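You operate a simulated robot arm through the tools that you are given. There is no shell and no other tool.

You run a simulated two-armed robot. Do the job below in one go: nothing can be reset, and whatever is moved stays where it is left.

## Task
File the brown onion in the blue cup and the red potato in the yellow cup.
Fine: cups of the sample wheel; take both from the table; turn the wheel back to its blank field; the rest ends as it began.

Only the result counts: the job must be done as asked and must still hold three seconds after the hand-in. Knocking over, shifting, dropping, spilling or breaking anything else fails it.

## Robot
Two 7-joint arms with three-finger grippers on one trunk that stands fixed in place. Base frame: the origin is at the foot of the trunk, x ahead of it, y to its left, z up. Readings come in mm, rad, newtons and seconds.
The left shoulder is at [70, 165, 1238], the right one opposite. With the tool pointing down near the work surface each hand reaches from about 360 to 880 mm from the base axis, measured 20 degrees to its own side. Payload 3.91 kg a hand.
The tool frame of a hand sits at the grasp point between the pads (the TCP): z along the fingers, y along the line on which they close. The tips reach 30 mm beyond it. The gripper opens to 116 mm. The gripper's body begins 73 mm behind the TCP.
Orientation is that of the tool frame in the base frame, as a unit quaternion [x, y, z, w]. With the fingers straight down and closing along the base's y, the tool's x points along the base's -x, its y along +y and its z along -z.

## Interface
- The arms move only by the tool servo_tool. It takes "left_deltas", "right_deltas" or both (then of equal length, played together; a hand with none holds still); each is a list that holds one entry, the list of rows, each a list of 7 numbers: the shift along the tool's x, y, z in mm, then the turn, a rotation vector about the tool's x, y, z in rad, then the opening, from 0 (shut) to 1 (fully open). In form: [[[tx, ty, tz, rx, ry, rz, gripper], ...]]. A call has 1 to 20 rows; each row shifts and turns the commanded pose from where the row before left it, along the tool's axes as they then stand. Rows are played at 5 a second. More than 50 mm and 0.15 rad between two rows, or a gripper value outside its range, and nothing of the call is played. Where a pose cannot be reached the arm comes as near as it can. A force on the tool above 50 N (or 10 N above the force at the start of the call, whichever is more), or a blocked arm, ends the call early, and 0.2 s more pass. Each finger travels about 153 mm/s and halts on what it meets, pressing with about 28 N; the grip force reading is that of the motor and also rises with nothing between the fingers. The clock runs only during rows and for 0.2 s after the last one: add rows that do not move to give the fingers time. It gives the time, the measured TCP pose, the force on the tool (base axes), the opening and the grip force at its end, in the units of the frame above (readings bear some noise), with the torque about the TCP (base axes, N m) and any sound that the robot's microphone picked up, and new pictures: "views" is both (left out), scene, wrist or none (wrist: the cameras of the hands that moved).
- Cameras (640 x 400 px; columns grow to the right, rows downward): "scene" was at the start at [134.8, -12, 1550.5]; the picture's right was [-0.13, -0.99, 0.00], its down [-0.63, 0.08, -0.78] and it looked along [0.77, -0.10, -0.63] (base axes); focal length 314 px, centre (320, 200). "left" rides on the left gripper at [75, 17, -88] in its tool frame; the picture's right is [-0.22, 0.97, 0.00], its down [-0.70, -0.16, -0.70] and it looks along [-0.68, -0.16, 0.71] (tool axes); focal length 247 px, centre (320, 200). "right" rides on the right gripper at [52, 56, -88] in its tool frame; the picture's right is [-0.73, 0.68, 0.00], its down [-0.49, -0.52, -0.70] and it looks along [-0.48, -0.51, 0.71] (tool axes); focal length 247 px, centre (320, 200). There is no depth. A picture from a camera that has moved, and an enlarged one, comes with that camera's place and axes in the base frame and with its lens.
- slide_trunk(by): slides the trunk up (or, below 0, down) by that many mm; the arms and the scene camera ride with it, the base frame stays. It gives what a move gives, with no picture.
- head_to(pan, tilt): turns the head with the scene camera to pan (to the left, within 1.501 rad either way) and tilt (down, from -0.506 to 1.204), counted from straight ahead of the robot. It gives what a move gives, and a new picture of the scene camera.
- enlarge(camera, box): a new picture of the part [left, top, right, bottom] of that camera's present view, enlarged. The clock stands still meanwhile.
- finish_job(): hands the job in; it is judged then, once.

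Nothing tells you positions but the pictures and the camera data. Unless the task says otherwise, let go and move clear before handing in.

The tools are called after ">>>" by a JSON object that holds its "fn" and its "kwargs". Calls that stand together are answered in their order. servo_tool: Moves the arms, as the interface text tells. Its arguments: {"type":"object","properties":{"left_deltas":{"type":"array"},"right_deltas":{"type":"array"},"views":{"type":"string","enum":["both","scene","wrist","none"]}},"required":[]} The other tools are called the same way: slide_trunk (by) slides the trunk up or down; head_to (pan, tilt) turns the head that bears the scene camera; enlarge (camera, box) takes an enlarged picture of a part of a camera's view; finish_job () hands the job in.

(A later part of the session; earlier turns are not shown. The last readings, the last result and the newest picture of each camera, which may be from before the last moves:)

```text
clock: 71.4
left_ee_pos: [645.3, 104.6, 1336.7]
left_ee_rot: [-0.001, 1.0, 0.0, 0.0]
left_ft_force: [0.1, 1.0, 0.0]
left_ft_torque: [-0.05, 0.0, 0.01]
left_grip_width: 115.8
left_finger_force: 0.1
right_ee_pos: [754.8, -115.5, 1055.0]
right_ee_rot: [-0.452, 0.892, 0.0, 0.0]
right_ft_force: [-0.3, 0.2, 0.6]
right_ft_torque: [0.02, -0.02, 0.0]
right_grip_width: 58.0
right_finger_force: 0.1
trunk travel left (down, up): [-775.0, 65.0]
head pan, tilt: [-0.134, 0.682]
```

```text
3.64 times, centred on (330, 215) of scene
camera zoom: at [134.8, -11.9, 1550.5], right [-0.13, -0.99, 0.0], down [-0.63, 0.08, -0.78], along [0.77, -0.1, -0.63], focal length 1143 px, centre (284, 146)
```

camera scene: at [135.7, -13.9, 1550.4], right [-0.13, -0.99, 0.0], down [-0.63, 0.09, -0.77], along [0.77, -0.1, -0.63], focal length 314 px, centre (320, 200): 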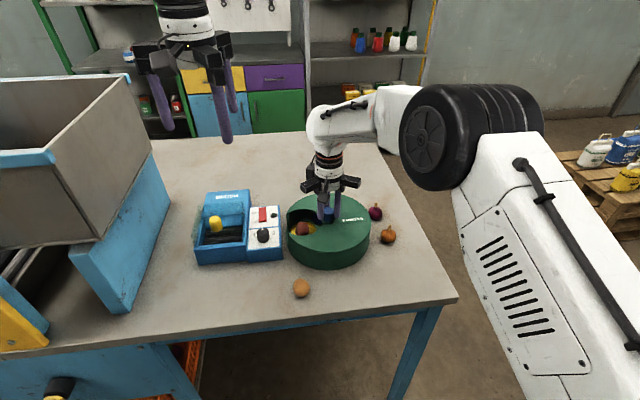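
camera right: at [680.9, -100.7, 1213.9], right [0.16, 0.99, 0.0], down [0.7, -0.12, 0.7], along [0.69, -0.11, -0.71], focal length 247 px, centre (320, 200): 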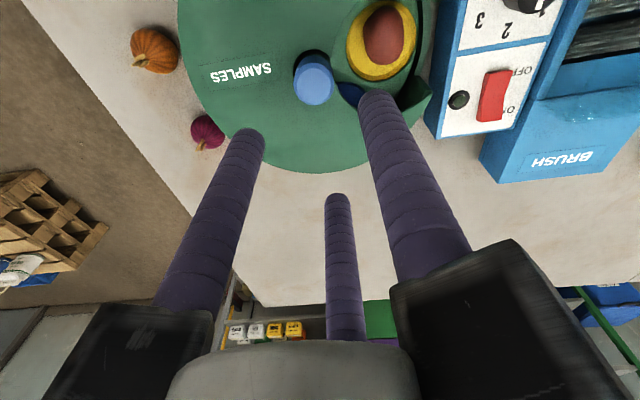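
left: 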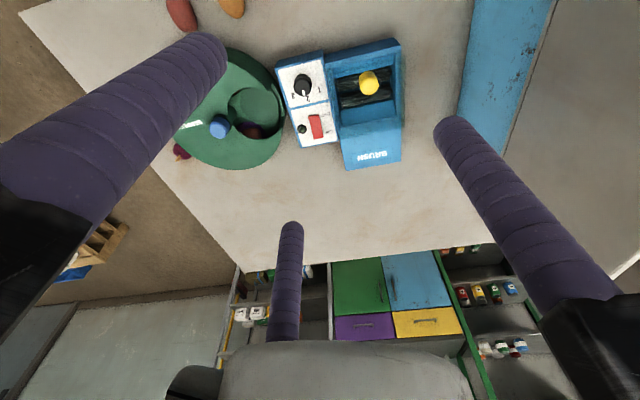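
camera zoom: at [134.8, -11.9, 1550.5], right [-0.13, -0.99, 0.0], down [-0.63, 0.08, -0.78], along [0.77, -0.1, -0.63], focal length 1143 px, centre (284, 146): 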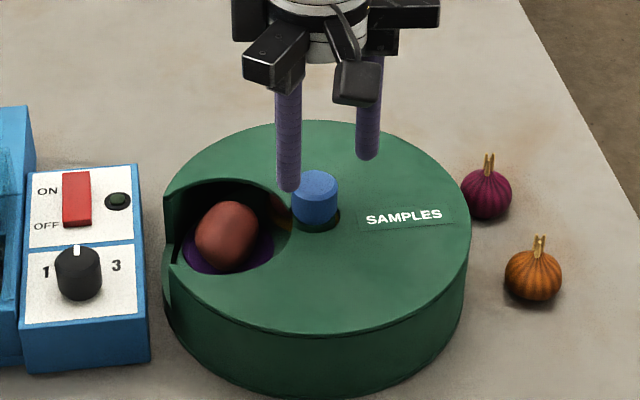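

>>> {"fn": "servo_tool", "kwargs": {"right_deltas": [[[1.1, -0.8, 20, 0, 0, 0, 0.5], [0, 0, 20, 0, 0, 0, 0.5], [0, 0, 0, 0, 0, 0, 0.3], [0, 0, 0, 0, 0, 0, 0.1], [0, 0, 0, 0, 0, 0, 0.1], [0, 0, 0, 0, 0, 0.1189, 0.1], [0, 0, 0, 0, 0, 0.1189, 0.1], [0, 0, 0, 0, 0, 0.1189, 0.1], [0, 0, 0, 0, 0, 0.1189, 0.1], [0, 0, 0, 0, 0, 0.1189, 0.1], [0, 0, 0, 0, 0, 0.1189, 0.1], [0, 0, 0, 0, 0, 0.1189, 0.1], [0, 0, 0, 0, 0, 0, 0.1]]], "views": "none"}}

>>> {"fn": "servo_tool", "kwargs": {"right_deltas": [[[0, 0, 0, 0, 0, 0.1189, 0.1], [0, 0, 0, 0, 0, 0.1189, 0.1], [0, 0, 0, 0, 0, 0.1189, 0.1], [0, 0, 0, 0, 0, 0.1189, 0.1], [0, 0, 0, 0, 0, 0.1189, 0.1], [0, 0, 0, 0, 0, 0.1189, 0.1], [0, 0, 0, 0, 0, 0.1189, 0.1], [0, 0, 0, 0, 0, 0, 0.1]]], "views": "none"}}

>>> {"fn": "enlarge", "kwargs": {"camera": "scene", "box": [270, 160, 390, 270]}}

>>> {"fn": "enlarge", "kwargs": {"camera": "right", "box": [160, 0, 520, 225]}}

```text
clock: 74.2
left_ee_pos: [645.9, 105.3, 1336.2]
left_ee_rot: [0.0, 1.0, 0.0, 0.0]
left_ft_force: [-1.1, -0.2, -0.3]
left_ft_torque: [-0.01, 0.01, -0.02]
left_grip_width: 116.2
left_finger_force: 0.0
right_ee_pos: [755.1, -117.3, 1015.0]
right_ee_rot: [-0.052, 0.999, 0.001, 0.002]
right_ft_force: [3.9, 2.2, 1.5]
right_ft_torque: [0.06, 0.54, -0.04]
right_grip_width: 33.3
right_finger_force: 45.1
trunk travel left (down, up): [-775.0, 65.0]
head pan, tilt: [-0.134, 0.682]
```

```text
clock: 76.0
left_ee_pos: [647.8, 106.1, 1336.8]
left_ee_rot: [-0.001, 1.0, 0.0, 0.0]
left_ft_force: [0.0, -0.7, -0.4]
left_ft_torque: [0.02, 0.0, -0.03]
left_grip_width: 115.9
left_finger_force: 0.1
right_ee_pos: [755.8, -118.7, 1015.4]
right_ee_rot: [0.356, 0.934, 0.0, 0.0]
right_ft_force: [3.2, 0.4, -1.0]
right_ft_torque: [0.11, -0.06, -0.02]
right_grip_width: 33.2
right_finger_force: 45.2
trunk travel left (down, up): [-775.0, 65.0]
head pan, tilt: [-0.134, 0.682]
```

```text
3.64 times, centred on (330, 215) of scene
camera zoom: at [135.6, -11.8, 1550.4], right [-0.13, -0.99, 0.0], down [-0.63, 0.08, -0.78], along [0.77, -0.1, -0.63], focal length 1143 px, centre (284, 146)
```

zoom: 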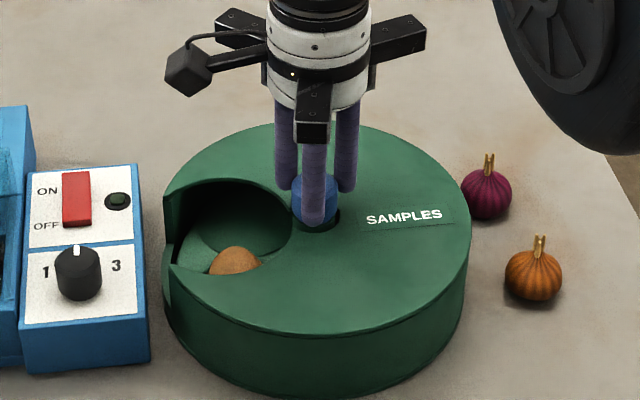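

```text
1.78 times, centred on (340, 112) of right
camera zoom: at [753.2, -41.5, 1103.8], right [1.0, 0.02, 0.0], down [0.01, -0.71, 0.7], along [0.02, -0.7, -0.71], focal length 439 px, centre (284, 356)
```

zoom: 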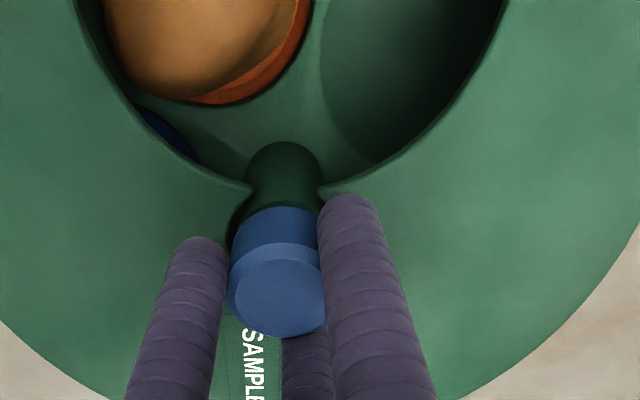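

The orange cup (tan potato in it) is entering, and blue follows. One more regrip and clockwise stroke.

>>> {"fn": "servo_tool", "kwargs": {"right_deltas": [[[0, 0, 0, 0, 0, 0, 0.4], [0, 0, 0, 0, 0, 0, 0.5], [0, 0, -40, 0, 0, 0, 0.5], [0, 0, 0, 0, 0, -0.15, 0.5], [0, 0, 0, 0, 0, -0.15, 0.5], [0, 0, 0, 0, 0, -0.15, 0.5], [0, 0, 0, 0, 0, -0.15, 0.5], [0, 0, 0, 0, 0, -0.15, 0.5], [0, 0, 0, 0, 0, -0.15, 0.5], [0, 0, 0, 0, 0, -0.15, 0.5], [0, 0, 0, 0, 0, -0.15, 0.5], [0, 0, 0, 0, 0, -0.15, 0.5], [0, 0, 0, 0, 0, -0.15, 0.5], [0, 0, 0, 0, 0, -0.15, 0.5], [0, 0, 40, 0, 0, 0, 0.5], [0, 0, 0, 0, 0, 0, 0.3], [0, 0, 0, 0, 0, 0, 0.1], [0, 0, 0, 0, 0, 0, 0.1]]], "views": "none"}}

>>> {"fn": "servo_tool", "kwargs": {"right_deltas": [[[0, 0, 0, 0, 0, 0.1189, 0.1], [0, 0, 0, 0, 0, 0.1189, 0.1], [0, 0, 0, 0, 0, 0.1189, 0.1], [0, 0, 0, 0, 0, 0.1189, 0.1], [0, 0, 0, 0, 0, 0.1189, 0.1], [0, 0, 0, 0, 0, 0.1189, 0.1], [0, 0, 0, 0, 0, 0.1189, 0.1], [0, 0, 0, 0, 0, 0.1189, 0.1], [0, 0, 0, 0, 0, 0.1189, 0.1], [0, 0, 0, 0, 0, 0.1189, 0.1], [0, 0, 0, 0, 0, 0.1189, 0.1], [0, 0, 0, 0, 0, 0.1189, 0.1], [0, 0, 0, 0, 0, 0.1189, 0.1], [0, 0, 0, 0, 0, 0.1189, 0.1], [0, 0, 0, 0, 0, 0, 0.1]]], "views": "none"}}

>>> {"fn": "enlarge", "kwargs": {"camera": "scene", "box": [270, 180, 390, 270]}}

>>> {"fn": "enlarge", "kwargs": {"camera": "right", "box": [160, 0, 520, 225]}}

```text
clock: 79.8
left_ee_pos: [647.0, 105.9, 1336.0]
left_ee_rot: [-0.001, 1.0, 0.0, 0.0]
left_ft_force: [1.0, 0.3, -1.0]
left_ft_torque: [0.03, -0.01, -0.02]
left_grip_width: 116.2
left_finger_force: 0.0
right_ee_pos: [755.3, -118.8, 1012.7]
right_ee_rot: [-0.445, 0.895, 0.0, 0.0]
right_ft_force: [5.0, 2.4, -5.5]
right_ft_torque: [0.33, -1.03, 0.03]
right_grip_width: 33.6
right_finger_force: 45.0
trunk travel left (down, up): [-775.0, 65.0]
head pan, tilt: [-0.134, 0.682]
```

```text
clock: 83.0
left_ee_pos: [646.5, 104.3, 1335.7]
left_ee_rot: [0.0, 1.0, 0.0, -0.001]
left_ft_force: [-0.4, -0.2, -2.0]
left_ft_torque: [-0.01, 0.0, 0.03]
left_grip_width: 116.0
left_finger_force: 0.2
right_ee_pos: [755.5, -118.6, 1014.0]
right_ee_rot: [0.362, 0.932, -0.001, -0.001]
right_ft_force: [-9.2, -0.2, -20.6]
right_ft_torque: [0.44, 0.17, -0.04]
right_grip_width: 33.4
right_finger_force: 45.6
trunk travel left (down, up): [-775.0, 65.0]
head pan, tilt: [-0.134, 0.682]
```

```text
4.44 times, centred on (330, 225) of scene
camera zoom: at [136.5, -12.6, 1550.2], right [-0.13, -0.99, 0.0], down [-0.63, 0.08, -0.77], along [0.77, -0.1, -0.63], focal length 1397 px, centre (276, 89)
```

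zoom: 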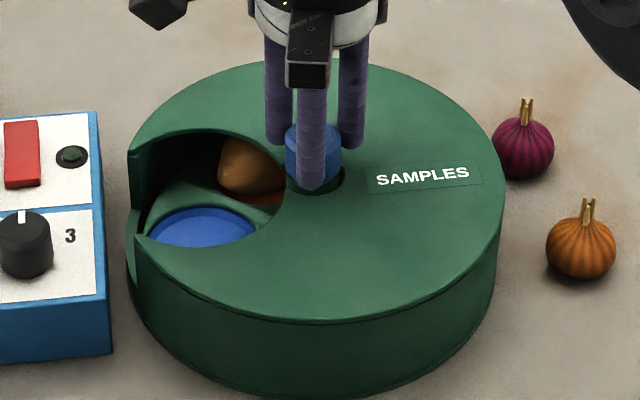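

```text
1.78 times, centred on (340, 112) of right
camera zoom: at [754.4, -41.5, 1102.3], right [1.0, 0.01, 0.0], down [0.01, -0.71, 0.7], along [0.0, -0.7, -0.71], focal length 439 px, centre (284, 356)
```

zoom: 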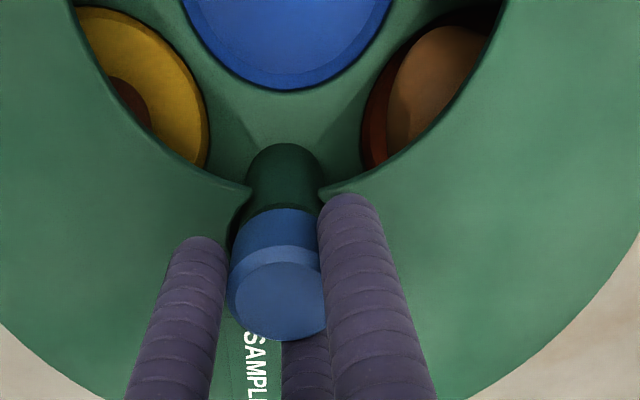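

The blue cup is at the window, empty and centred. Now I release, lift, and go over the brown onion near (723.5, -282), with finger directions avoiding the drum and the red onion.

>>> {"fn": "servo_tool", "kwargs": {"right_deltas": [[[0, 0, 0, 0, 0, 0, 0.4], [0, 0, 0, 0, 0, 0, 0.5], [0, 0, -30, 0, 0, 0, 0.5], [0, 0, -40, 0, 0, 0, 0.55], [0, 0, -40, 0, 0, 0, 0.55], [0, 0, 0, 0, 0, -0.1406, 0.55], [0, 0, 0, 0, 0, -0.1406, 0.55], [0, 0, 0, 0, 0, -0.1406, 0.55], [0, 0, 0, 0, 0, -0.1406, 0.55], [0, 0, 0, 0, 0, -0.1406, 0.55], [0, 0, 0, 0, 0, -0.1406, 0.55], [0, 0, 0, 0, 0, -0.1406, 0.55], [0, 0, 0, 0, 0, -0.1406, 0.55], [0, 0, 0, 0, 0, -0.1406, 0.55], [27.45, -31.8, 0, 0, 0, 0, 0.55], [27.45, -31.8, 0, 0, 0, 0, 0.55], [27.45, -31.8, 0, 0, 0, 0, 0.55], [27.45, -31.8, 0, 0, 0, 0, 0.55], [0, 0, 0, 0, 0, 0, 0.55]]], "views": "both"}}

>>> {"fn": "enlarge", "kwargs": {"camera": "scene", "box": [270, 180, 390, 270]}}

>>> {"fn": "enlarge", "kwargs": {"camera": "left", "box": [150, 0, 350, 180]}}

>>> {"fn": "enlarge", "kwargs": {"camera": "right", "box": [160, 0, 480, 200]}}

```text
clock: 87.0
left_ee_pos: [645.2, 105.5, 1336.9]
left_ee_rot: [0.0, 1.0, 0.001, 0.0]
left_ft_force: [0.1, 0.4, -0.2]
left_ft_torque: [-0.04, 0.01, 0.0]
left_grip_width: 116.1
left_finger_force: 0.0
right_ee_pos: [726.2, -283.1, 1125.9]
right_ee_rot: [-0.26, 0.966, 0.0, 0.0]
right_ft_force: [-0.3, 0.5, -0.2]
right_ft_torque: [-0.05, -0.03, -0.02]
right_grip_width: 63.7
right_finger_force: 0.0
trunk travel left (down, up): [-775.0, 65.0]
head pan, tilt: [-0.134, 0.682]
camera scene: at [135.1, -11.0, 1550.5], right [-0.13, -0.99, 0.0], down [-0.63, 0.08, -0.78], along [0.77, -0.1, -0.63], focal length 314 px, centre (320, 200)
camera right: at [653.2, -259.7, 1214.5], right [0.29, 0.96, 0.0], down [0.68, -0.21, 0.7], along [0.67, -0.2, -0.71], focal length 247 px, centre (320, 200)
```

scene: 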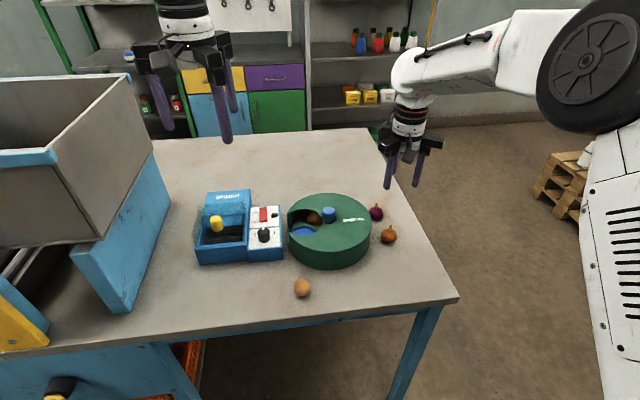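
right: 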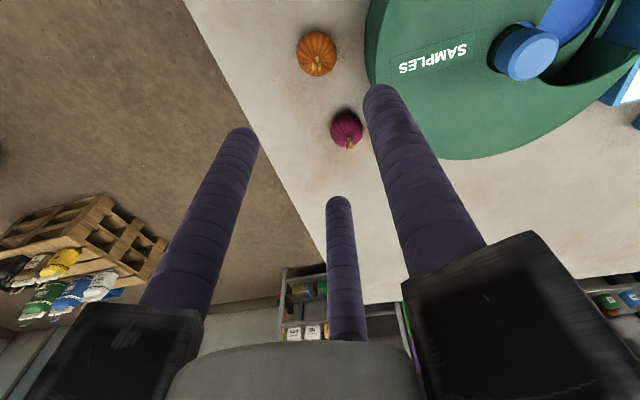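

```text
4.44 times, centred on (330, 225) of scene
camera zoom: at [135.1, -11.0, 1550.5], right [-0.13, -0.99, 0.0], down [-0.63, 0.08, -0.78], along [0.77, -0.1, -0.63], focal length 1397 px, centre (276, 89)
```

zoom: 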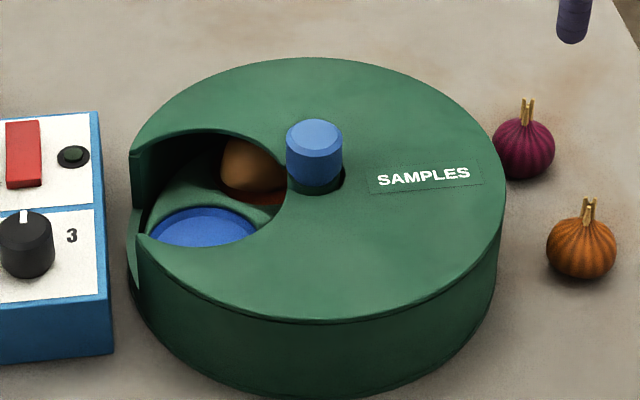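

```text
2.22 times, centred on (250, 90) of left
camera zoom: at [570.8, 121.8, 1424.5], right [0.22, 0.97, 0.0], down [0.7, -0.16, 0.7], along [0.68, -0.16, -0.71], focal length 549 px, centre (476, 444)
```

zoom: 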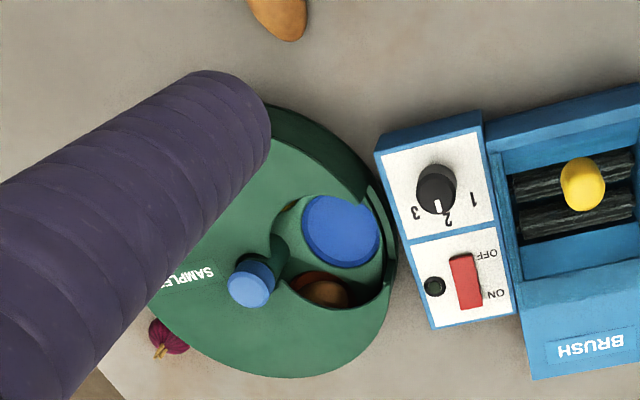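

```text
2.00 times, centred on (320, 100) of right
camera zoom: at [653.2, -259.7, 1214.5], right [0.29, 0.96, 0.0], down [0.68, -0.21, 0.7], along [0.67, -0.2, -0.71], focal length 494 px, centre (320, 400)
```

zoom: 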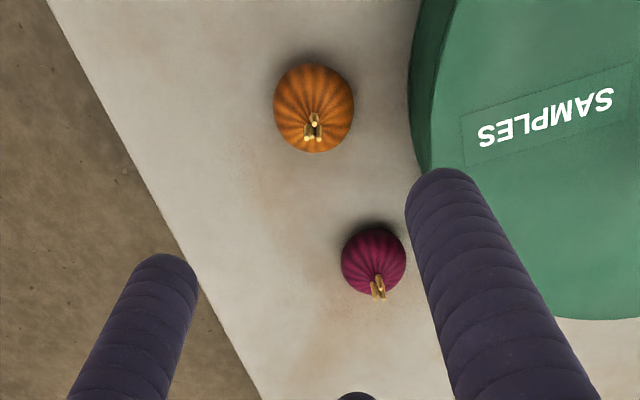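

The onion's centre is near (723, -282.5); I'll correct a few mm and descend in stages.

>>> {"fn": "servo_tool", "kwargs": {"right_deltas": [[[2.6, 1.1, 40, 0, 0, 0, 0.55], [0, 0, 40, 0, 0, 0, 0.55], [0, 0, 40, 0, 0, 0, 0.55], [0, 0, 35, 0, 0, 0, 0.55], [0, 0, 0, 0, 0, 0, 0.55]]], "views": "both"}}

>>> {"fn": "enlarge", "kwargs": {"camera": "right", "box": [160, 0, 480, 200]}}

>>> {"fn": "enlarge", "kwargs": {"camera": "scene", "box": [330, 180, 430, 270]}}

```text
clock: 88.2
left_ee_pos: [646.3, 105.0, 1337.6]
left_ee_rot: [0.0, 1.0, 0.0, 0.0]
left_ft_force: [-0.4, -0.2, -0.6]
left_ft_torque: [0.0, 0.01, 0.0]
left_grip_width: 115.9
left_finger_force: 0.2
right_ee_pos: [720.9, -282.9, 972.3]
right_ee_rot: [-0.259, 0.966, 0.0, 0.001]
right_ft_force: [0.3, 0.2, 0.3]
right_ft_torque: [0.03, -0.02, 0.01]
right_grip_width: 63.8
right_finger_force: 0.0
trunk travel left (down, up): [-775.0, 65.0]
head pan, tilt: [-0.134, 0.682]
camera scene: at [134.3, -11.7, 1550.6], right [-0.13, -0.99, 0.0], down [-0.63, 0.08, -0.78], along [0.77, -0.1, -0.63], focal length 314 px, centre (320, 200)
camera right: at [647.0, -260.0, 1061.0], right [0.29, 0.96, 0.0], down [0.68, -0.21, 0.7], along [0.67, -0.2, -0.71], focal length 247 px, centre (320, 200)
```

scene: 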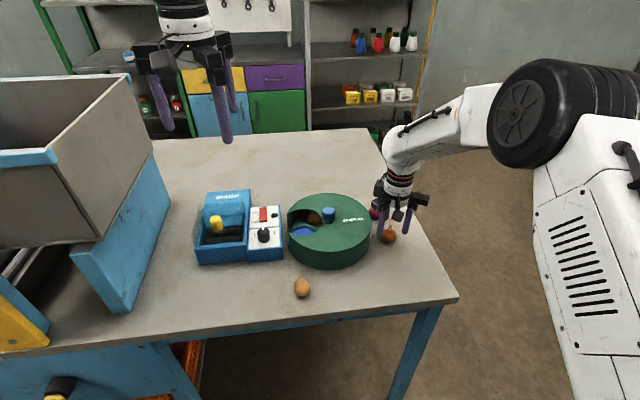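
right: 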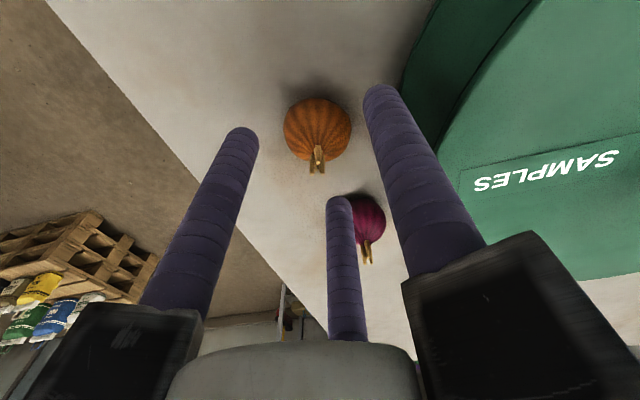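

```text
2.00 times, centred on (320, 100) of right
camera zoom: at [647.0, -260.0, 1061.0], right [0.29, 0.96, 0.0], down [0.68, -0.21, 0.7], along [0.67, -0.2, -0.71], focal length 494 px, centre (320, 400)
```

zoom: 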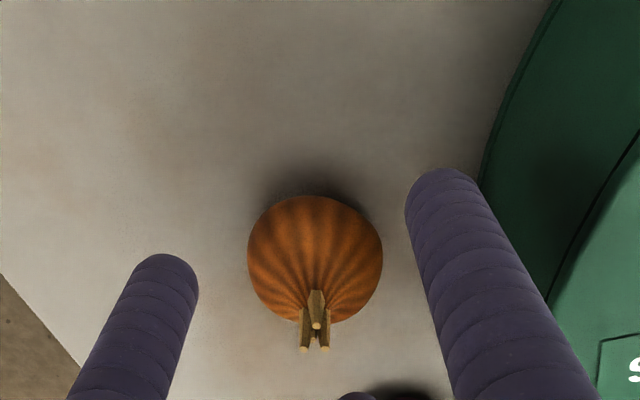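

```text
4.44 times, centred on (380, 225) of scene
camera zoom: at [134.3, -11.7, 1550.6], right [-0.13, -0.99, 0.0], down [-0.63, 0.08, -0.78], along [0.77, -0.1, -0.63], focal length 1397 px, centre (53, 89)
```

zoom: 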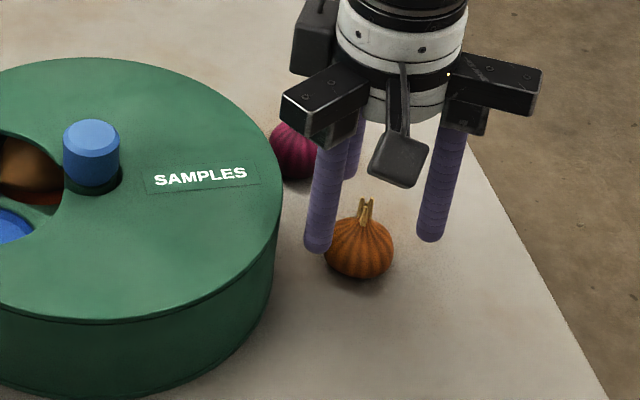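

Well centred. Going down to tips just above the table and closing.

>>> {"fn": "servo_tool", "kwargs": {"right_deltas": [[[0, -1, 15, 0, 0, 0, 0.55], [0, 0, 15, 0, 0, 0, 0.55], [0, 0, 7, 0, 0, 0, 0.55], [0, 0, 0, 0, 0, 0, 0.5], [0, 0, 0, 0, 0, 0, 0.44], [0, 0, 0, 0, 0, 0, 0.38], [0, 0, 0, 0, 0, 0, 0.3], [0, 0, 0, 0, 0, 0, 0.2], [0, 0, 0, 0, 0, 0, 0.1], [0, 0, 0, 0, 0, 0, 0.1]]], "views": "wrist"}}

>>> {"fn": "enlarge", "kwargs": {"camera": "right", "box": [160, 0, 480, 200]}}

>>> {"fn": "enlarge", "kwargs": {"camera": "scene", "box": [330, 180, 430, 270]}}

```text
clock: 90.4
left_ee_pos: [645.5, 104.8, 1336.5]
left_ee_rot: [0.0, 1.0, 0.0, 0.0]
left_ft_force: [0.0, 1.1, 0.1]
left_ft_torque: [-0.02, -0.01, -0.01]
left_grip_width: 116.3
left_finger_force: 0.0
right_ee_pos: [721.4, -284.1, 933.2]
right_ee_rot: [-0.26, 0.966, 0.0, 0.0]
right_ft_force: [-0.5, 0.6, 0.2]
right_ft_torque: [0.02, -0.01, 0.03]
right_grip_width: 41.3
right_finger_force: 28.6
trunk travel left (down, up): [-775.0, 65.0]
head pan, tilt: [-0.134, 0.682]
camera right: at [647.4, -262.1, 1022.6], right [0.29, 0.96, 0.0], down [0.68, -0.21, 0.7], along [0.67, -0.2, -0.71], focal length 247 px, centre (320, 200)
```

right: 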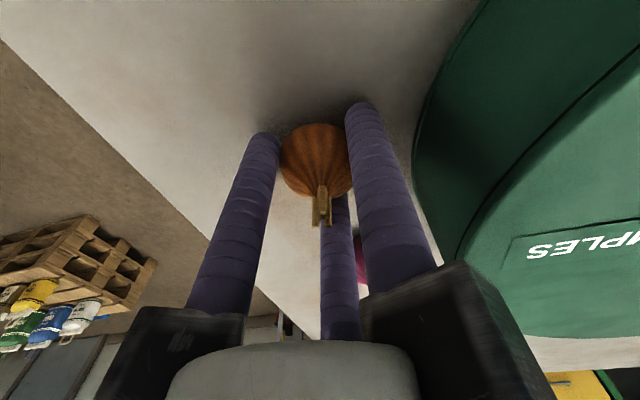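

```text
2.00 times, centred on (320, 100) of right
camera zoom: at [647.4, -262.1, 1022.6], right [0.29, 0.96, 0.0], down [0.68, -0.21, 0.7], along [0.67, -0.2, -0.71], focal length 494 px, centre (320, 400)
```

zoom: 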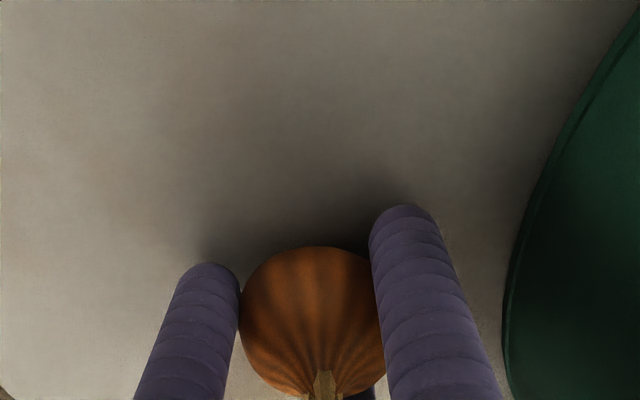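

```text
4.44 times, centred on (380, 225) of scene
camera zoom: at [134.8, -12.0, 1550.5], right [-0.13, -0.99, 0.0], down [-0.63, 0.08, -0.78], along [0.77, -0.1, -0.63], focal length 1397 px, centre (53, 89)
```

zoom: 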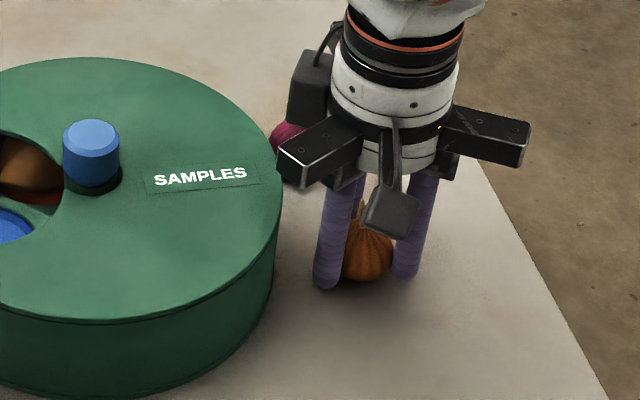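

Gripped at 41.3 mm. Test lift, slowly.

>>> {"fn": "servo_tool", "kwargs": {"right_deltas": [[[0, 0, -4, 0, 0, 0, 0.1], [0, 0, -4, 0, 0, 0, 0.1], [0, 0, -4, 0, 0, 0, 0.1], [0, 0, 0, 0, 0, 0, 0.1]]], "views": "wrist"}}

>>> {"fn": "enlarge", "kwargs": {"camera": "scene", "box": [330, 180, 430, 270]}}

```text
clock: 91.4
left_ee_pos: [646.2, 105.1, 1336.6]
left_ee_rot: [0.0, 1.0, -0.001, 0.0]
left_ft_force: [-1.0, -0.2, -0.3]
left_ft_torque: [0.02, 0.0, 0.01]
left_grip_width: 116.0
left_finger_force: 0.1
right_ee_pos: [721.1, -284.1, 944.7]
right_ee_rot: [-0.259, 0.966, 0.0, 0.001]
right_ft_force: [-0.4, -0.6, -0.2]
right_ft_torque: [-0.01, -0.03, -0.01]
right_grip_width: 41.4
right_finger_force: 28.2
trunk travel left (down, up): [-775.0, 65.0]
head pan, tilt: [-0.134, 0.682]
camera right: at [647.9, -262.2, 1034.7], right [0.29, 0.96, 0.0], down [0.68, -0.21, 0.7], along [0.67, -0.2, -0.71], focal length 247 px, centre (320, 200)
```

right: 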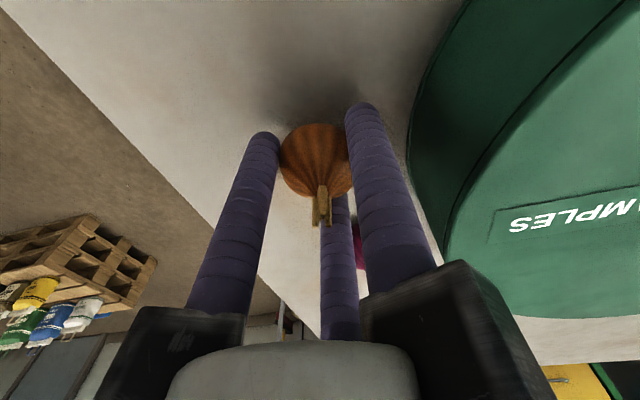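

```text
4.44 times, centred on (380, 225) of scene
camera zoom: at [134.9, -12.0, 1550.5], right [-0.13, -0.99, 0.0], down [-0.63, 0.08, -0.78], along [0.77, -0.1, -0.63], focal length 1397 px, centre (53, 89)
```

zoom: 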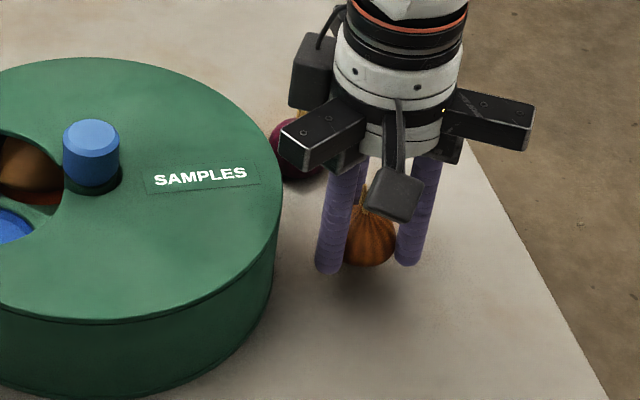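

The onion is held. Lifting, turning to the placing orientation, and carrying it over the blue cup.

>>> {"fn": "servo_tool", "kwargs": {"right_deltas": [[[0, 0, -15, 0, 0, 0, 0.1], [0, 0, -25, 0, 0, 0, 0.1], [0, 0, -30, 0, 0, 0, 0.1], [0, 0, -35, 0, 0, 0, 0.1], [0, 0, -30, 0, 0, 0, 0.1], [0, 0, 0, 0, 0, -0.131, 0.1], [0, 0, 0, 0, 0, -0.131, 0.1], [0, 0, 0, 0, 0, -0.131, 0.1], [0, 0, 0, 0, 0, -0.131, 0.1], [-36.7, 16, 0, 0, 0, 0, 0.1], [-36.7, 16, 0, 0, 0, 0, 0.1], [-36.7, 16, 0, 0, 0, 0, 0.1], [-36.7, 16, 0, 0, 0, 0, 0.1], [-36.7, 16, 0, 0, 0, 0, 0.1], [-36.7, 16, 0, 0, 0, 0, 0.1], [0, 0, 0, 0, 0, 0, 0.1]]], "views": "both"}}

>>> {"fn": "enlarge", "kwargs": {"camera": "right", "box": [160, 0, 480, 200]}}

>>> {"fn": "enlarge", "kwargs": {"camera": "scene", "box": [270, 160, 400, 270]}}

```text
clock: 94.8
left_ee_pos: [645.1, 104.2, 1337.4]
left_ee_rot: [0.0, 1.0, 0.0, 0.0]
left_ft_force: [0.1, -0.7, -0.1]
left_ft_torque: [0.02, -0.01, 0.03]
left_grip_width: 115.8
left_finger_force: 0.1
right_ee_pos: [746.9, -47.5, 1080.7]
right_ee_rot: [-0.501, 0.865, 0.0, 0.001]
right_ft_force: [-0.6, 0.5, -1.1]
right_ft_torque: [0.01, 0.01, 0.02]
right_grip_width: 41.5
right_finger_force: 28.3
trunk travel left (down, up): [-775.0, 65.0]
head pan, tilt: [-0.134, 0.682]
camera scene: at [134.7, -12.8, 1550.5], right [-0.13, -0.99, 0.0], down [-0.63, 0.09, -0.78], along [0.77, -0.1, -0.63], focal length 314 px, centre (320, 200)
camera right: at [671.7, -64.2, 1170.0], right [-0.23, 0.97, 0.0], down [0.7, 0.16, 0.7], along [0.68, 0.16, -0.71], focal length 247 px, centre (320, 200)
```

scene: 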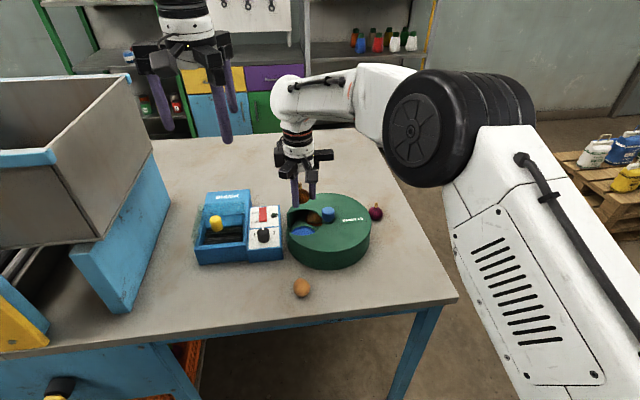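
right: 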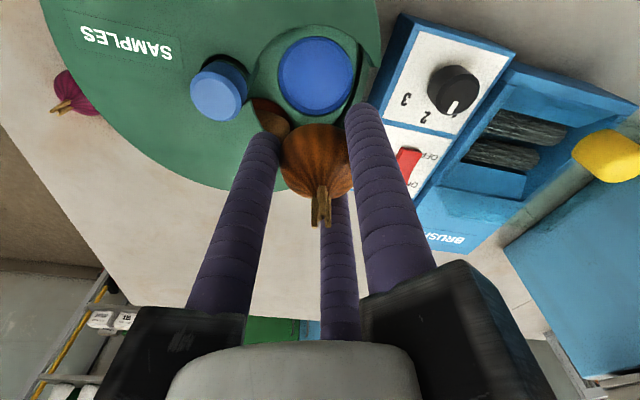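

```text
2.00 times, centred on (320, 100) of right
camera zoom: at [671.7, -64.2, 1170.0], right [-0.23, 0.97, 0.0], down [0.7, 0.16, 0.7], along [0.68, 0.16, -0.71], focal length 494 px, centre (320, 400)
```

zoom: 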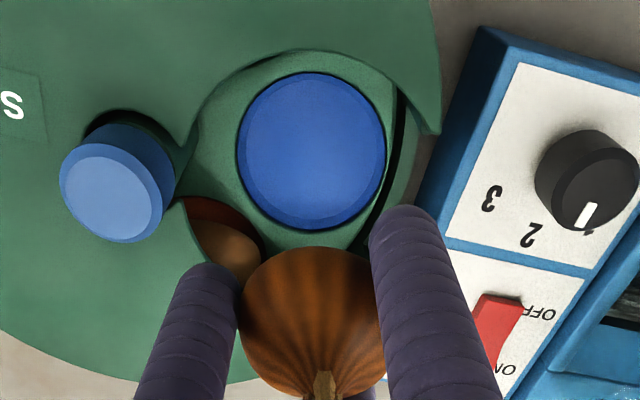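

```text
3.64 times, centred on (335, 215) of scene
camera zoom: at [134.7, -12.8, 1550.5], right [-0.13, -0.99, 0.0], down [-0.63, 0.09, -0.78], along [0.77, -0.1, -0.63], focal length 1143 px, centre (266, 146)
```

zoom: 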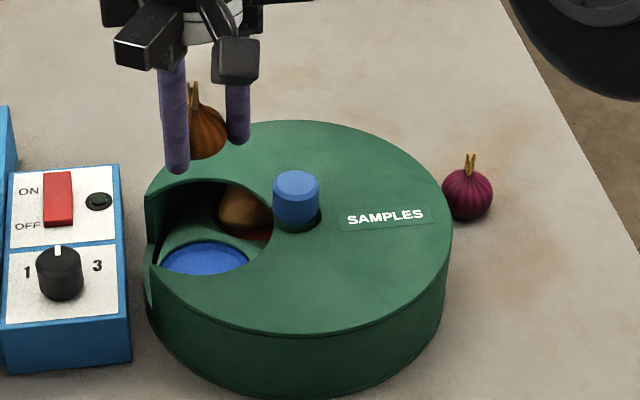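

The blue cup is well aligned, about 3 mm to -y of the tool. Correcting and descending into the window in stages.

>>> {"fn": "servo_tool", "kwargs": {"right_deltas": [[[1.9, -2, 0, 0, 0, 0, 0.1], [0, 0, 35, 0, 0, 0, 0.1], [0, 0, 35, 0, 0, 0, 0.1], [0, 0, 15, 0, 0, 0, 0.1], [0, 0, 10, 0, 0, 0, 0.1], [0, 0, 0, 0, 0, 0, 0.1]]], "views": "wrist"}}

>>> {"fn": "enlarge", "kwargs": {"camera": "scene", "box": [270, 180, 350, 260]}}

>>> {"fn": "enlarge", "kwargs": {"camera": "right", "box": [160, 0, 480, 200]}}

```text
clock: 96.2
left_ee_pos: [645.5, 104.1, 1337.4]
left_ee_rot: [0.0, 1.0, 0.0, -0.001]
left_ft_force: [-0.1, -0.4, 0.3]
left_ft_torque: [0.03, -0.02, -0.03]
left_grip_width: 115.6
left_finger_force: 0.1
right_ee_pos: [749.2, -49.7, 986.8]
right_ee_rot: [-0.5, 0.866, 0.0, 0.0]
right_ft_force: [0.2, 0.2, -0.3]
right_ft_torque: [0.02, 0.01, -0.01]
right_grip_width: 41.4
right_finger_force: 27.9
trunk travel left (down, up): [-775.0, 65.0]
head pan, tilt: [-0.134, 0.682]
camera right: at [673.8, -66.9, 1074.9], right [-0.23, 0.97, 0.0], down [0.7, 0.16, 0.7], along [0.68, 0.16, -0.71], focal length 247 px, centre (320, 200)
```

right: 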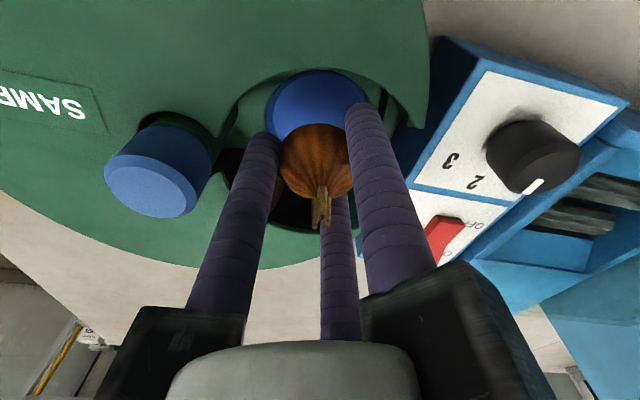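

```text
5.00 times, centred on (310, 220) of scene
camera zoom: at [134.9, -11.9, 1550.5], right [-0.13, -0.99, 0.0], down [-0.63, 0.08, -0.78], along [0.77, -0.1, -0.63], focal length 1572 px, centre (370, 100)
```

zoom: 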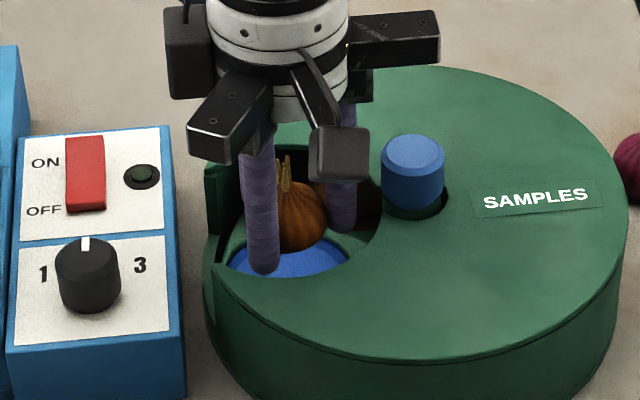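

```text
2.00 times, centred on (320, 100) of right
camera zoom: at [673.8, -66.9, 1074.9], right [-0.23, 0.97, 0.0], down [0.7, 0.16, 0.7], along [0.68, 0.16, -0.71], focal length 494 px, centre (320, 400)
```

zoom: 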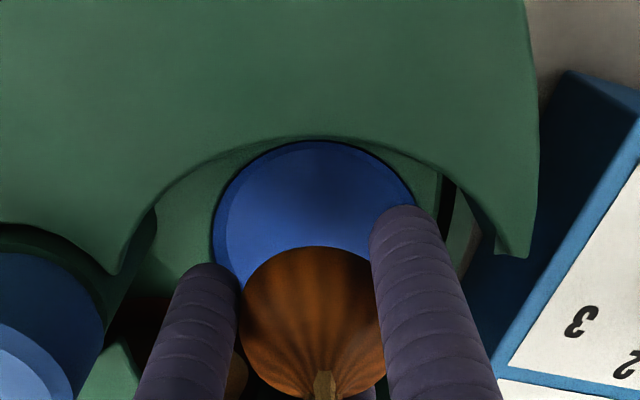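

>>> {"fn": "servo_tool", "kwargs": {"right_deltas": [[[0, 0, 6, 0, 0, 0, 0.1], [0, 0, 6, 0, 0, 0, 0.1], [0, 0, 6, 0, 0, 0, 0.1], [0, 0, 0, 0, 0, 0, 0.1]]], "views": "wrist"}}

>>> {"fn": "enlarge", "kwargs": {"camera": "scene", "box": [270, 180, 350, 260]}}

>>> {"fn": "enlarge", "kwargs": {"camera": "right", "box": [160, 0, 480, 200]}}

```text
clock: 97.2
left_ee_pos: [646.8, 104.1, 1336.8]
left_ee_rot: [0.001, 1.0, 0.001, 0.0]
left_ft_force: [0.7, 0.2, 0.5]
left_ft_torque: [-0.01, -0.02, -0.02]
left_grip_width: 115.9
left_finger_force: 0.1
right_ee_pos: [748.3, -47.0, 969.4]
right_ee_rot: [-0.5, 0.866, 0.0, 0.0]
right_ft_force: [0.5, 0.2, -1.1]
right_ft_torque: [-0.02, 0.0, -0.01]
right_grip_width: 41.1
right_finger_force: 27.5
trunk travel left (down, up): [-775.0, 65.0]
head pan, tilt: [-0.134, 0.682]
camera right: at [673.7, -65.6, 1056.4], right [-0.23, 0.97, 0.0], down [0.7, 0.16, 0.7], along [0.68, 0.16, -0.71], focal length 247 px, centre (320, 200)
```

right: 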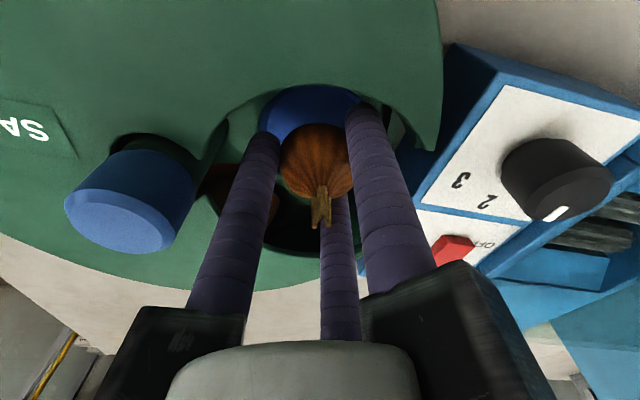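

```text
5.00 times, centred on (310, 220) of scene
camera zoom: at [134.9, -11.9, 1550.5], right [-0.13, -0.99, 0.0], down [-0.63, 0.08, -0.78], along [0.77, -0.1, -0.63], focal length 1572 px, centre (370, 100)
```

zoom: 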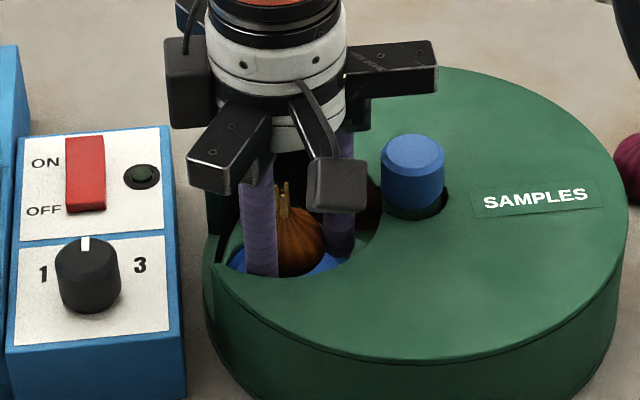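

```text
2.00 times, centred on (320, 100) of right
camera zoom: at [673.7, -65.6, 1056.4], right [-0.23, 0.97, 0.0], down [0.7, 0.16, 0.7], along [0.68, 0.16, -0.71], focal length 494 px, centre (320, 400)
```

zoom: 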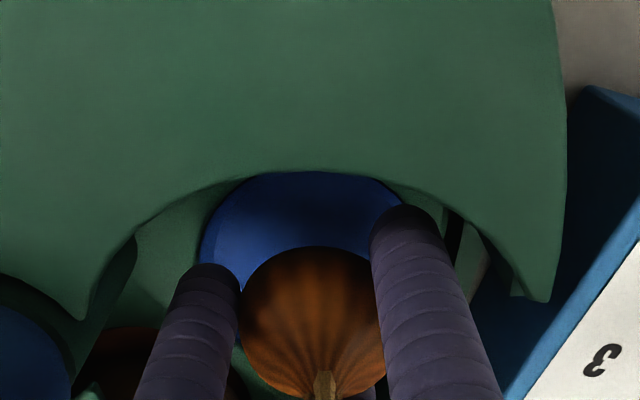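

No contact, centred. Releasing the onion gently into the blue cup.

>>> {"fn": "servo_tool", "kwargs": {"right_deltas": [[[0, 0, 2, 0, 0, 0, 0.1], [0, 0, 0, 0, 0, 0, 0.37], [0, 0, 0, 0, 0, 0, 0.41], [0, 0, 0, 0, 0, 0, 0.46], [0, 0, 0, 0, 0, 0, 0.46], [0, 0, 0, 0, 0, 0, 0.46]]], "views": "wrist"}}

>>> {"fn": "enlarge", "kwargs": {"camera": "scene", "box": [270, 180, 350, 260]}}

>>> {"fn": "enlarge", "kwargs": {"camera": "right", "box": [160, 0, 480, 200]}}

```text
clock: 98.6
left_ee_pos: [645.6, 105.0, 1335.9]
left_ee_rot: [0.001, 1.0, -0.001, 0.0]
left_ft_force: [0.3, 0.1, 0.0]
left_ft_torque: [-0.02, 0.01, 0.02]
left_grip_width: 116.1
left_finger_force: 0.1
right_ee_pos: [748.2, -47.8, 965.7]
right_ee_rot: [-0.501, 0.866, -0.001, 0.0]
right_ft_force: [-0.5, -0.2, -0.6]
right_ft_torque: [0.02, -0.01, -0.03]
right_grip_width: 53.4
right_finger_force: 0.0
trunk travel left (down, up): [-775.0, 65.0]
head pan, tilt: [-0.134, 0.682]
camera right: at [673.5, -65.4, 1054.5], right [-0.23, 0.97, 0.0], down [0.7, 0.16, 0.7], along [0.68, 0.16, -0.71], focal length 247 px, centre (320, 200)
```

right: 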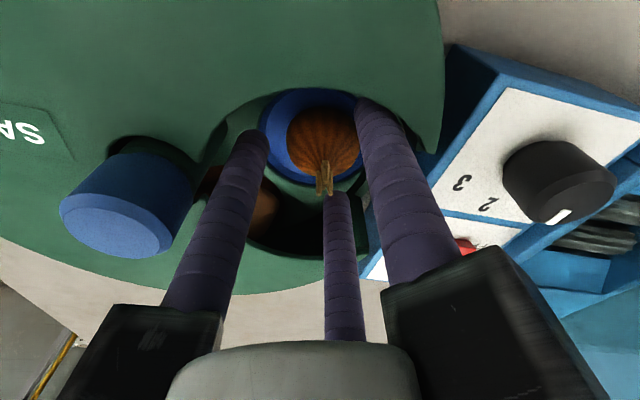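

```text
5.00 times, centred on (310, 220) of scene
camera zoom: at [134.8, -11.9, 1550.5], right [-0.13, -0.99, 0.0], down [-0.63, 0.08, -0.78], along [0.77, -0.1, -0.63], focal length 1572 px, centre (370, 100)
```

zoom: 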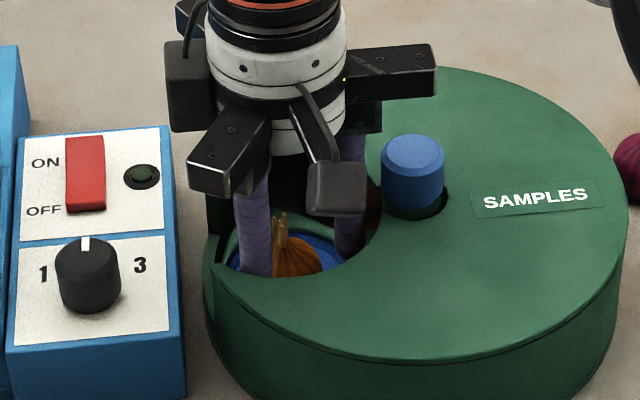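

```text
2.00 times, centred on (320, 100) of right
camera zoom: at [673.5, -65.4, 1054.5], right [-0.23, 0.97, 0.0], down [0.7, 0.16, 0.7], along [0.68, 0.16, -0.71], focal length 494 px, centre (320, 400)
```

zoom: 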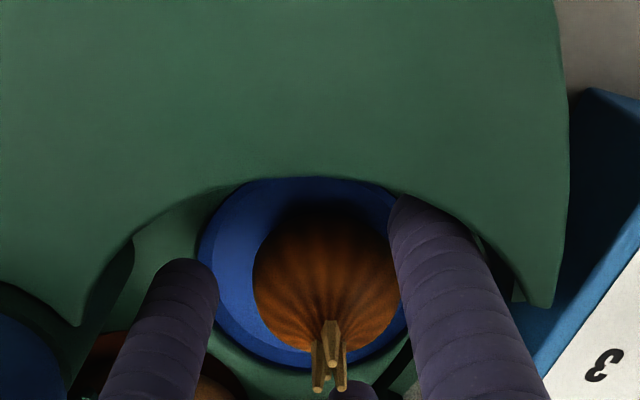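

The onion dropped into the blue cup upright. Lifting clear and checking whether its stem will pass beneath the cover.

>>> {"fn": "servo_tool", "kwargs": {"right_deltas": [[[0, 0, -10, 0, 0, 0, 0.46], [0, 0, -30, 0, 0, 0, 0.46], [0, 0, -40, 0, 0, 0, 0.46], [0, 0, -40, 0, 0, 0, 0.46], [0, 0, -40, 0, 0, 0, 0.46], [0, 0, 0, 0, 0, 0, 0.46]]], "views": "both"}}

>>> {"fn": "enlarge", "kwargs": {"camera": "scene", "box": [275, 190, 355, 240]}}

>>> {"fn": "enlarge", "kwargs": {"camera": "left", "box": [200, 60, 340, 150]}}

>>> {"fn": "enlarge", "kwargs": {"camera": "right", "box": [200, 0, 420, 137]}}

```text
clock: 100.0
left_ee_pos: [645.9, 105.8, 1336.1]
left_ee_rot: [0.0, 1.0, -0.001, 0.0]
left_ft_force: [0.8, 0.4, 0.2]
left_ft_torque: [0.01, 0.01, 0.0]
left_grip_width: 116.0
left_finger_force: 0.1
right_ee_pos: [748.7, -45.6, 1123.7]
right_ee_rot: [-0.5, 0.866, 0.0, 0.001]
right_ft_force: [-0.9, 0.1, 0.4]
right_ft_torque: [0.02, 0.0, 0.03]
right_grip_width: 53.4
right_finger_force: 0.0
trunk travel left (down, up): [-775.0, 65.0]
head pan, tilt: [-0.134, 0.682]
camera scene: at [135.4, -12.0, 1550.4], right [-0.13, -0.99, 0.0], down [-0.63, 0.08, -0.78], along [0.77, -0.1, -0.63], focal length 314 px, centre (320, 200)
camera right: at [672.9, -63.3, 1213.5], right [-0.23, 0.97, 0.0], down [0.7, 0.16, 0.7], along [0.68, 0.16, -0.71], focal length 247 px, centre (320, 200)
```

scene: 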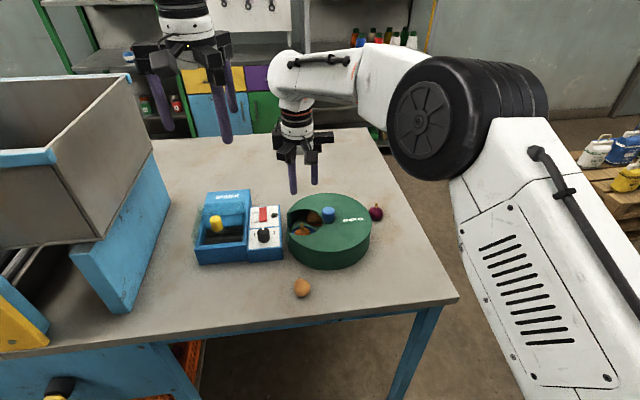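
right: 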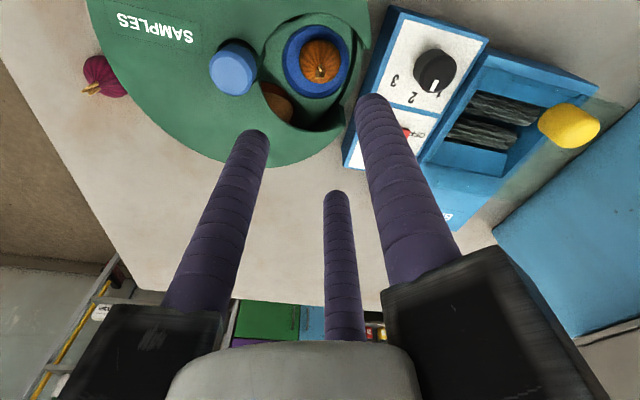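

```text
8.00 times, centred on (315, 215) of scene
camera zoom: at [135.4, -12.0, 1550.4], right [-0.13, -0.99, 0.0], down [-0.63, 0.08, -0.78], along [0.77, -0.1, -0.63], focal length 2515 px, centre (360, 80)
```

zoom: 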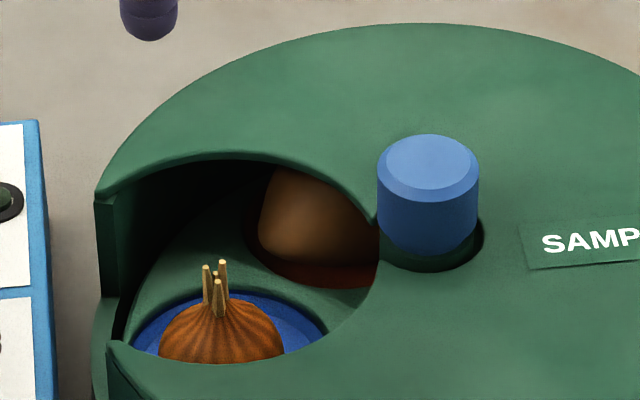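

```text
4.44 times, centred on (270, 105) of left
camera zoom: at [571.1, 120.9, 1424.5], right [0.22, 0.97, 0.0], down [0.7, -0.16, 0.7], along [0.68, -0.16, -0.71], focal length 1098 px, centre (542, 622)
```

zoom: 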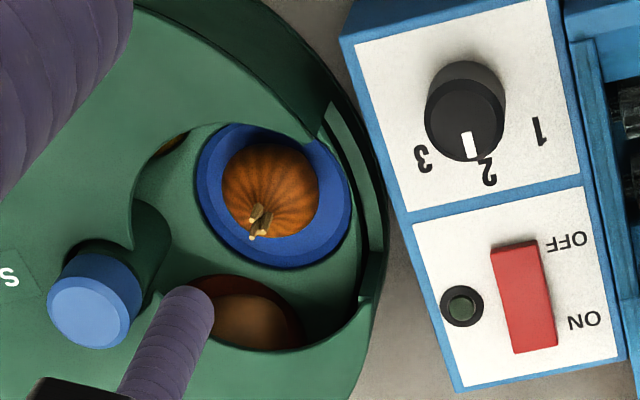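

```text
2.91 times, centred on (310, 68) of right
camera zoom: at [672.9, -63.3, 1213.5], right [-0.23, 0.97, 0.0], down [0.7, 0.16, 0.7], along [0.68, 0.16, -0.71], focal length 718 px, centre (349, 582)
```

zoom: 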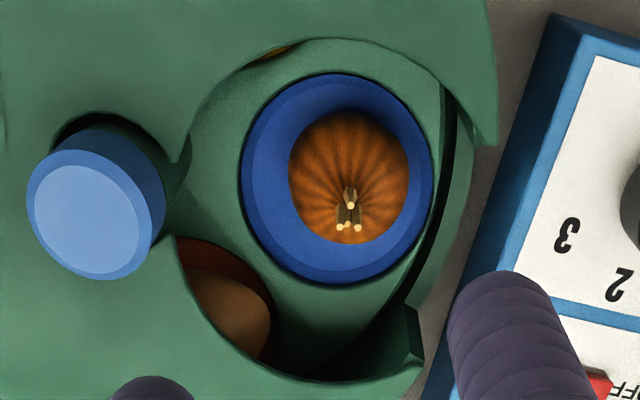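

The onion stands in the blue cup, but its stem looks about as high as the cover, so the wheel must be turned slowly to see how it passes. I'll go back to the knob and prepare a counterclockwise stroke.

>>> {"fn": "servo_tool", "kwargs": {"right_deltas": [[[28.9, -20.5, 0, 0, 0, 0, 0.5], [28.9, -20.5, 0, 0, 0, 0, 0.5], [0, 0, 0, 0, 0, 0.15, 0.5], [0, 0, 0, 0, 0, 0.15, 0.5], [0, 0, 0, 0, 0, 0.15, 0.5], [0, 0, 0, 0, 0, 0.15, 0.5], [0, 0, 0, 0, 0, 0.15, 0.5], [0, 0, 0, 0, 0, 0.15, 0.5], [0, 0, 0, 0, 0, 0.15, 0.5], [0, 0, 0, 0, 0, 0.15, 0.5], [0, 0, 0, 0, 0, 0.15, 0.5], [0, 0, 0, 0, 0, 0.15, 0.5], [0, 0, 0, 0, 0, 0.15, 0.5], [0, 0, 0, 0, 0, 0.15, 0.5], [0, 0, 40, 0, 0, 0, 0.5], [0, 0, 28, 0, 0, 0, 0.5], [0, 0, 0, 0, 0, 0, 0.5]]], "views": "none"}}

>>> {"fn": "enlarge", "kwargs": {"camera": "right", "box": [160, 0, 520, 225]}}

>>> {"fn": "enlarge", "kwargs": {"camera": "left", "box": [200, 60, 340, 150]}}

```text
clock: 103.6
left_ee_pos: [646.1, 105.2, 1338.2]
left_ee_rot: [0.0, 1.0, 0.0, 0.0]
left_ft_force: [0.2, -0.2, 0.2]
left_ft_torque: [-0.03, -0.02, 0.0]
left_grip_width: 116.1
left_finger_force: 0.0
right_ee_pos: [755.5, -119.4, 1057.6]
right_ee_rot: [0.366, 0.931, 0.001, 0.001]
right_ft_force: [-0.3, 0.4, 0.3]
right_ft_torque: [0.0, -0.01, 0.05]
right_grip_width: 58.0
right_finger_force: 0.2
trunk travel left (down, up): [-775.0, 65.0]
head pan, tilt: [-0.134, 0.682]
```

```text
1.78 times, centred on (340, 112) of right
camera zoom: at [755.1, -41.5, 1146.5], right [1.0, 0.0, 0.0], down [0.0, -0.71, 0.7], along [0.0, -0.7, -0.71], focal length 439 px, centre (284, 356)
```

zoom: 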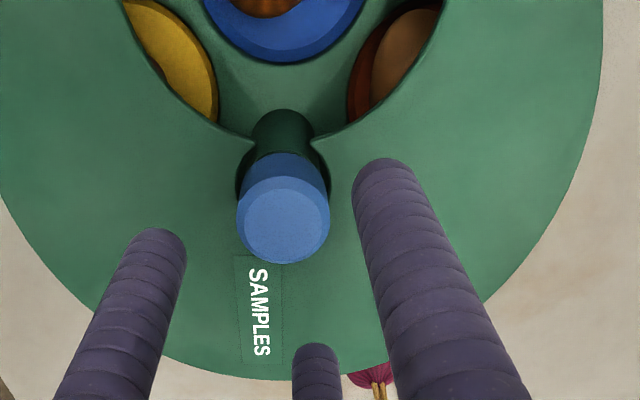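

```text
4.44 times, centred on (270, 105) of left
camera zoom: at [569.8, 121.1, 1425.1], right [0.22, 0.97, 0.0], down [0.7, -0.16, 0.7], along [0.68, -0.16, -0.71], focal length 1098 px, centre (542, 622)
```

zoom: 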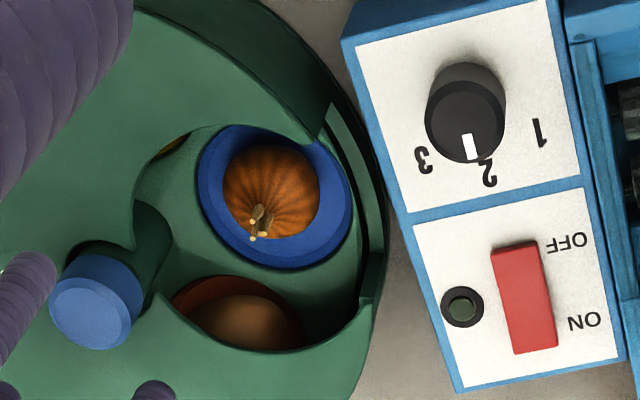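

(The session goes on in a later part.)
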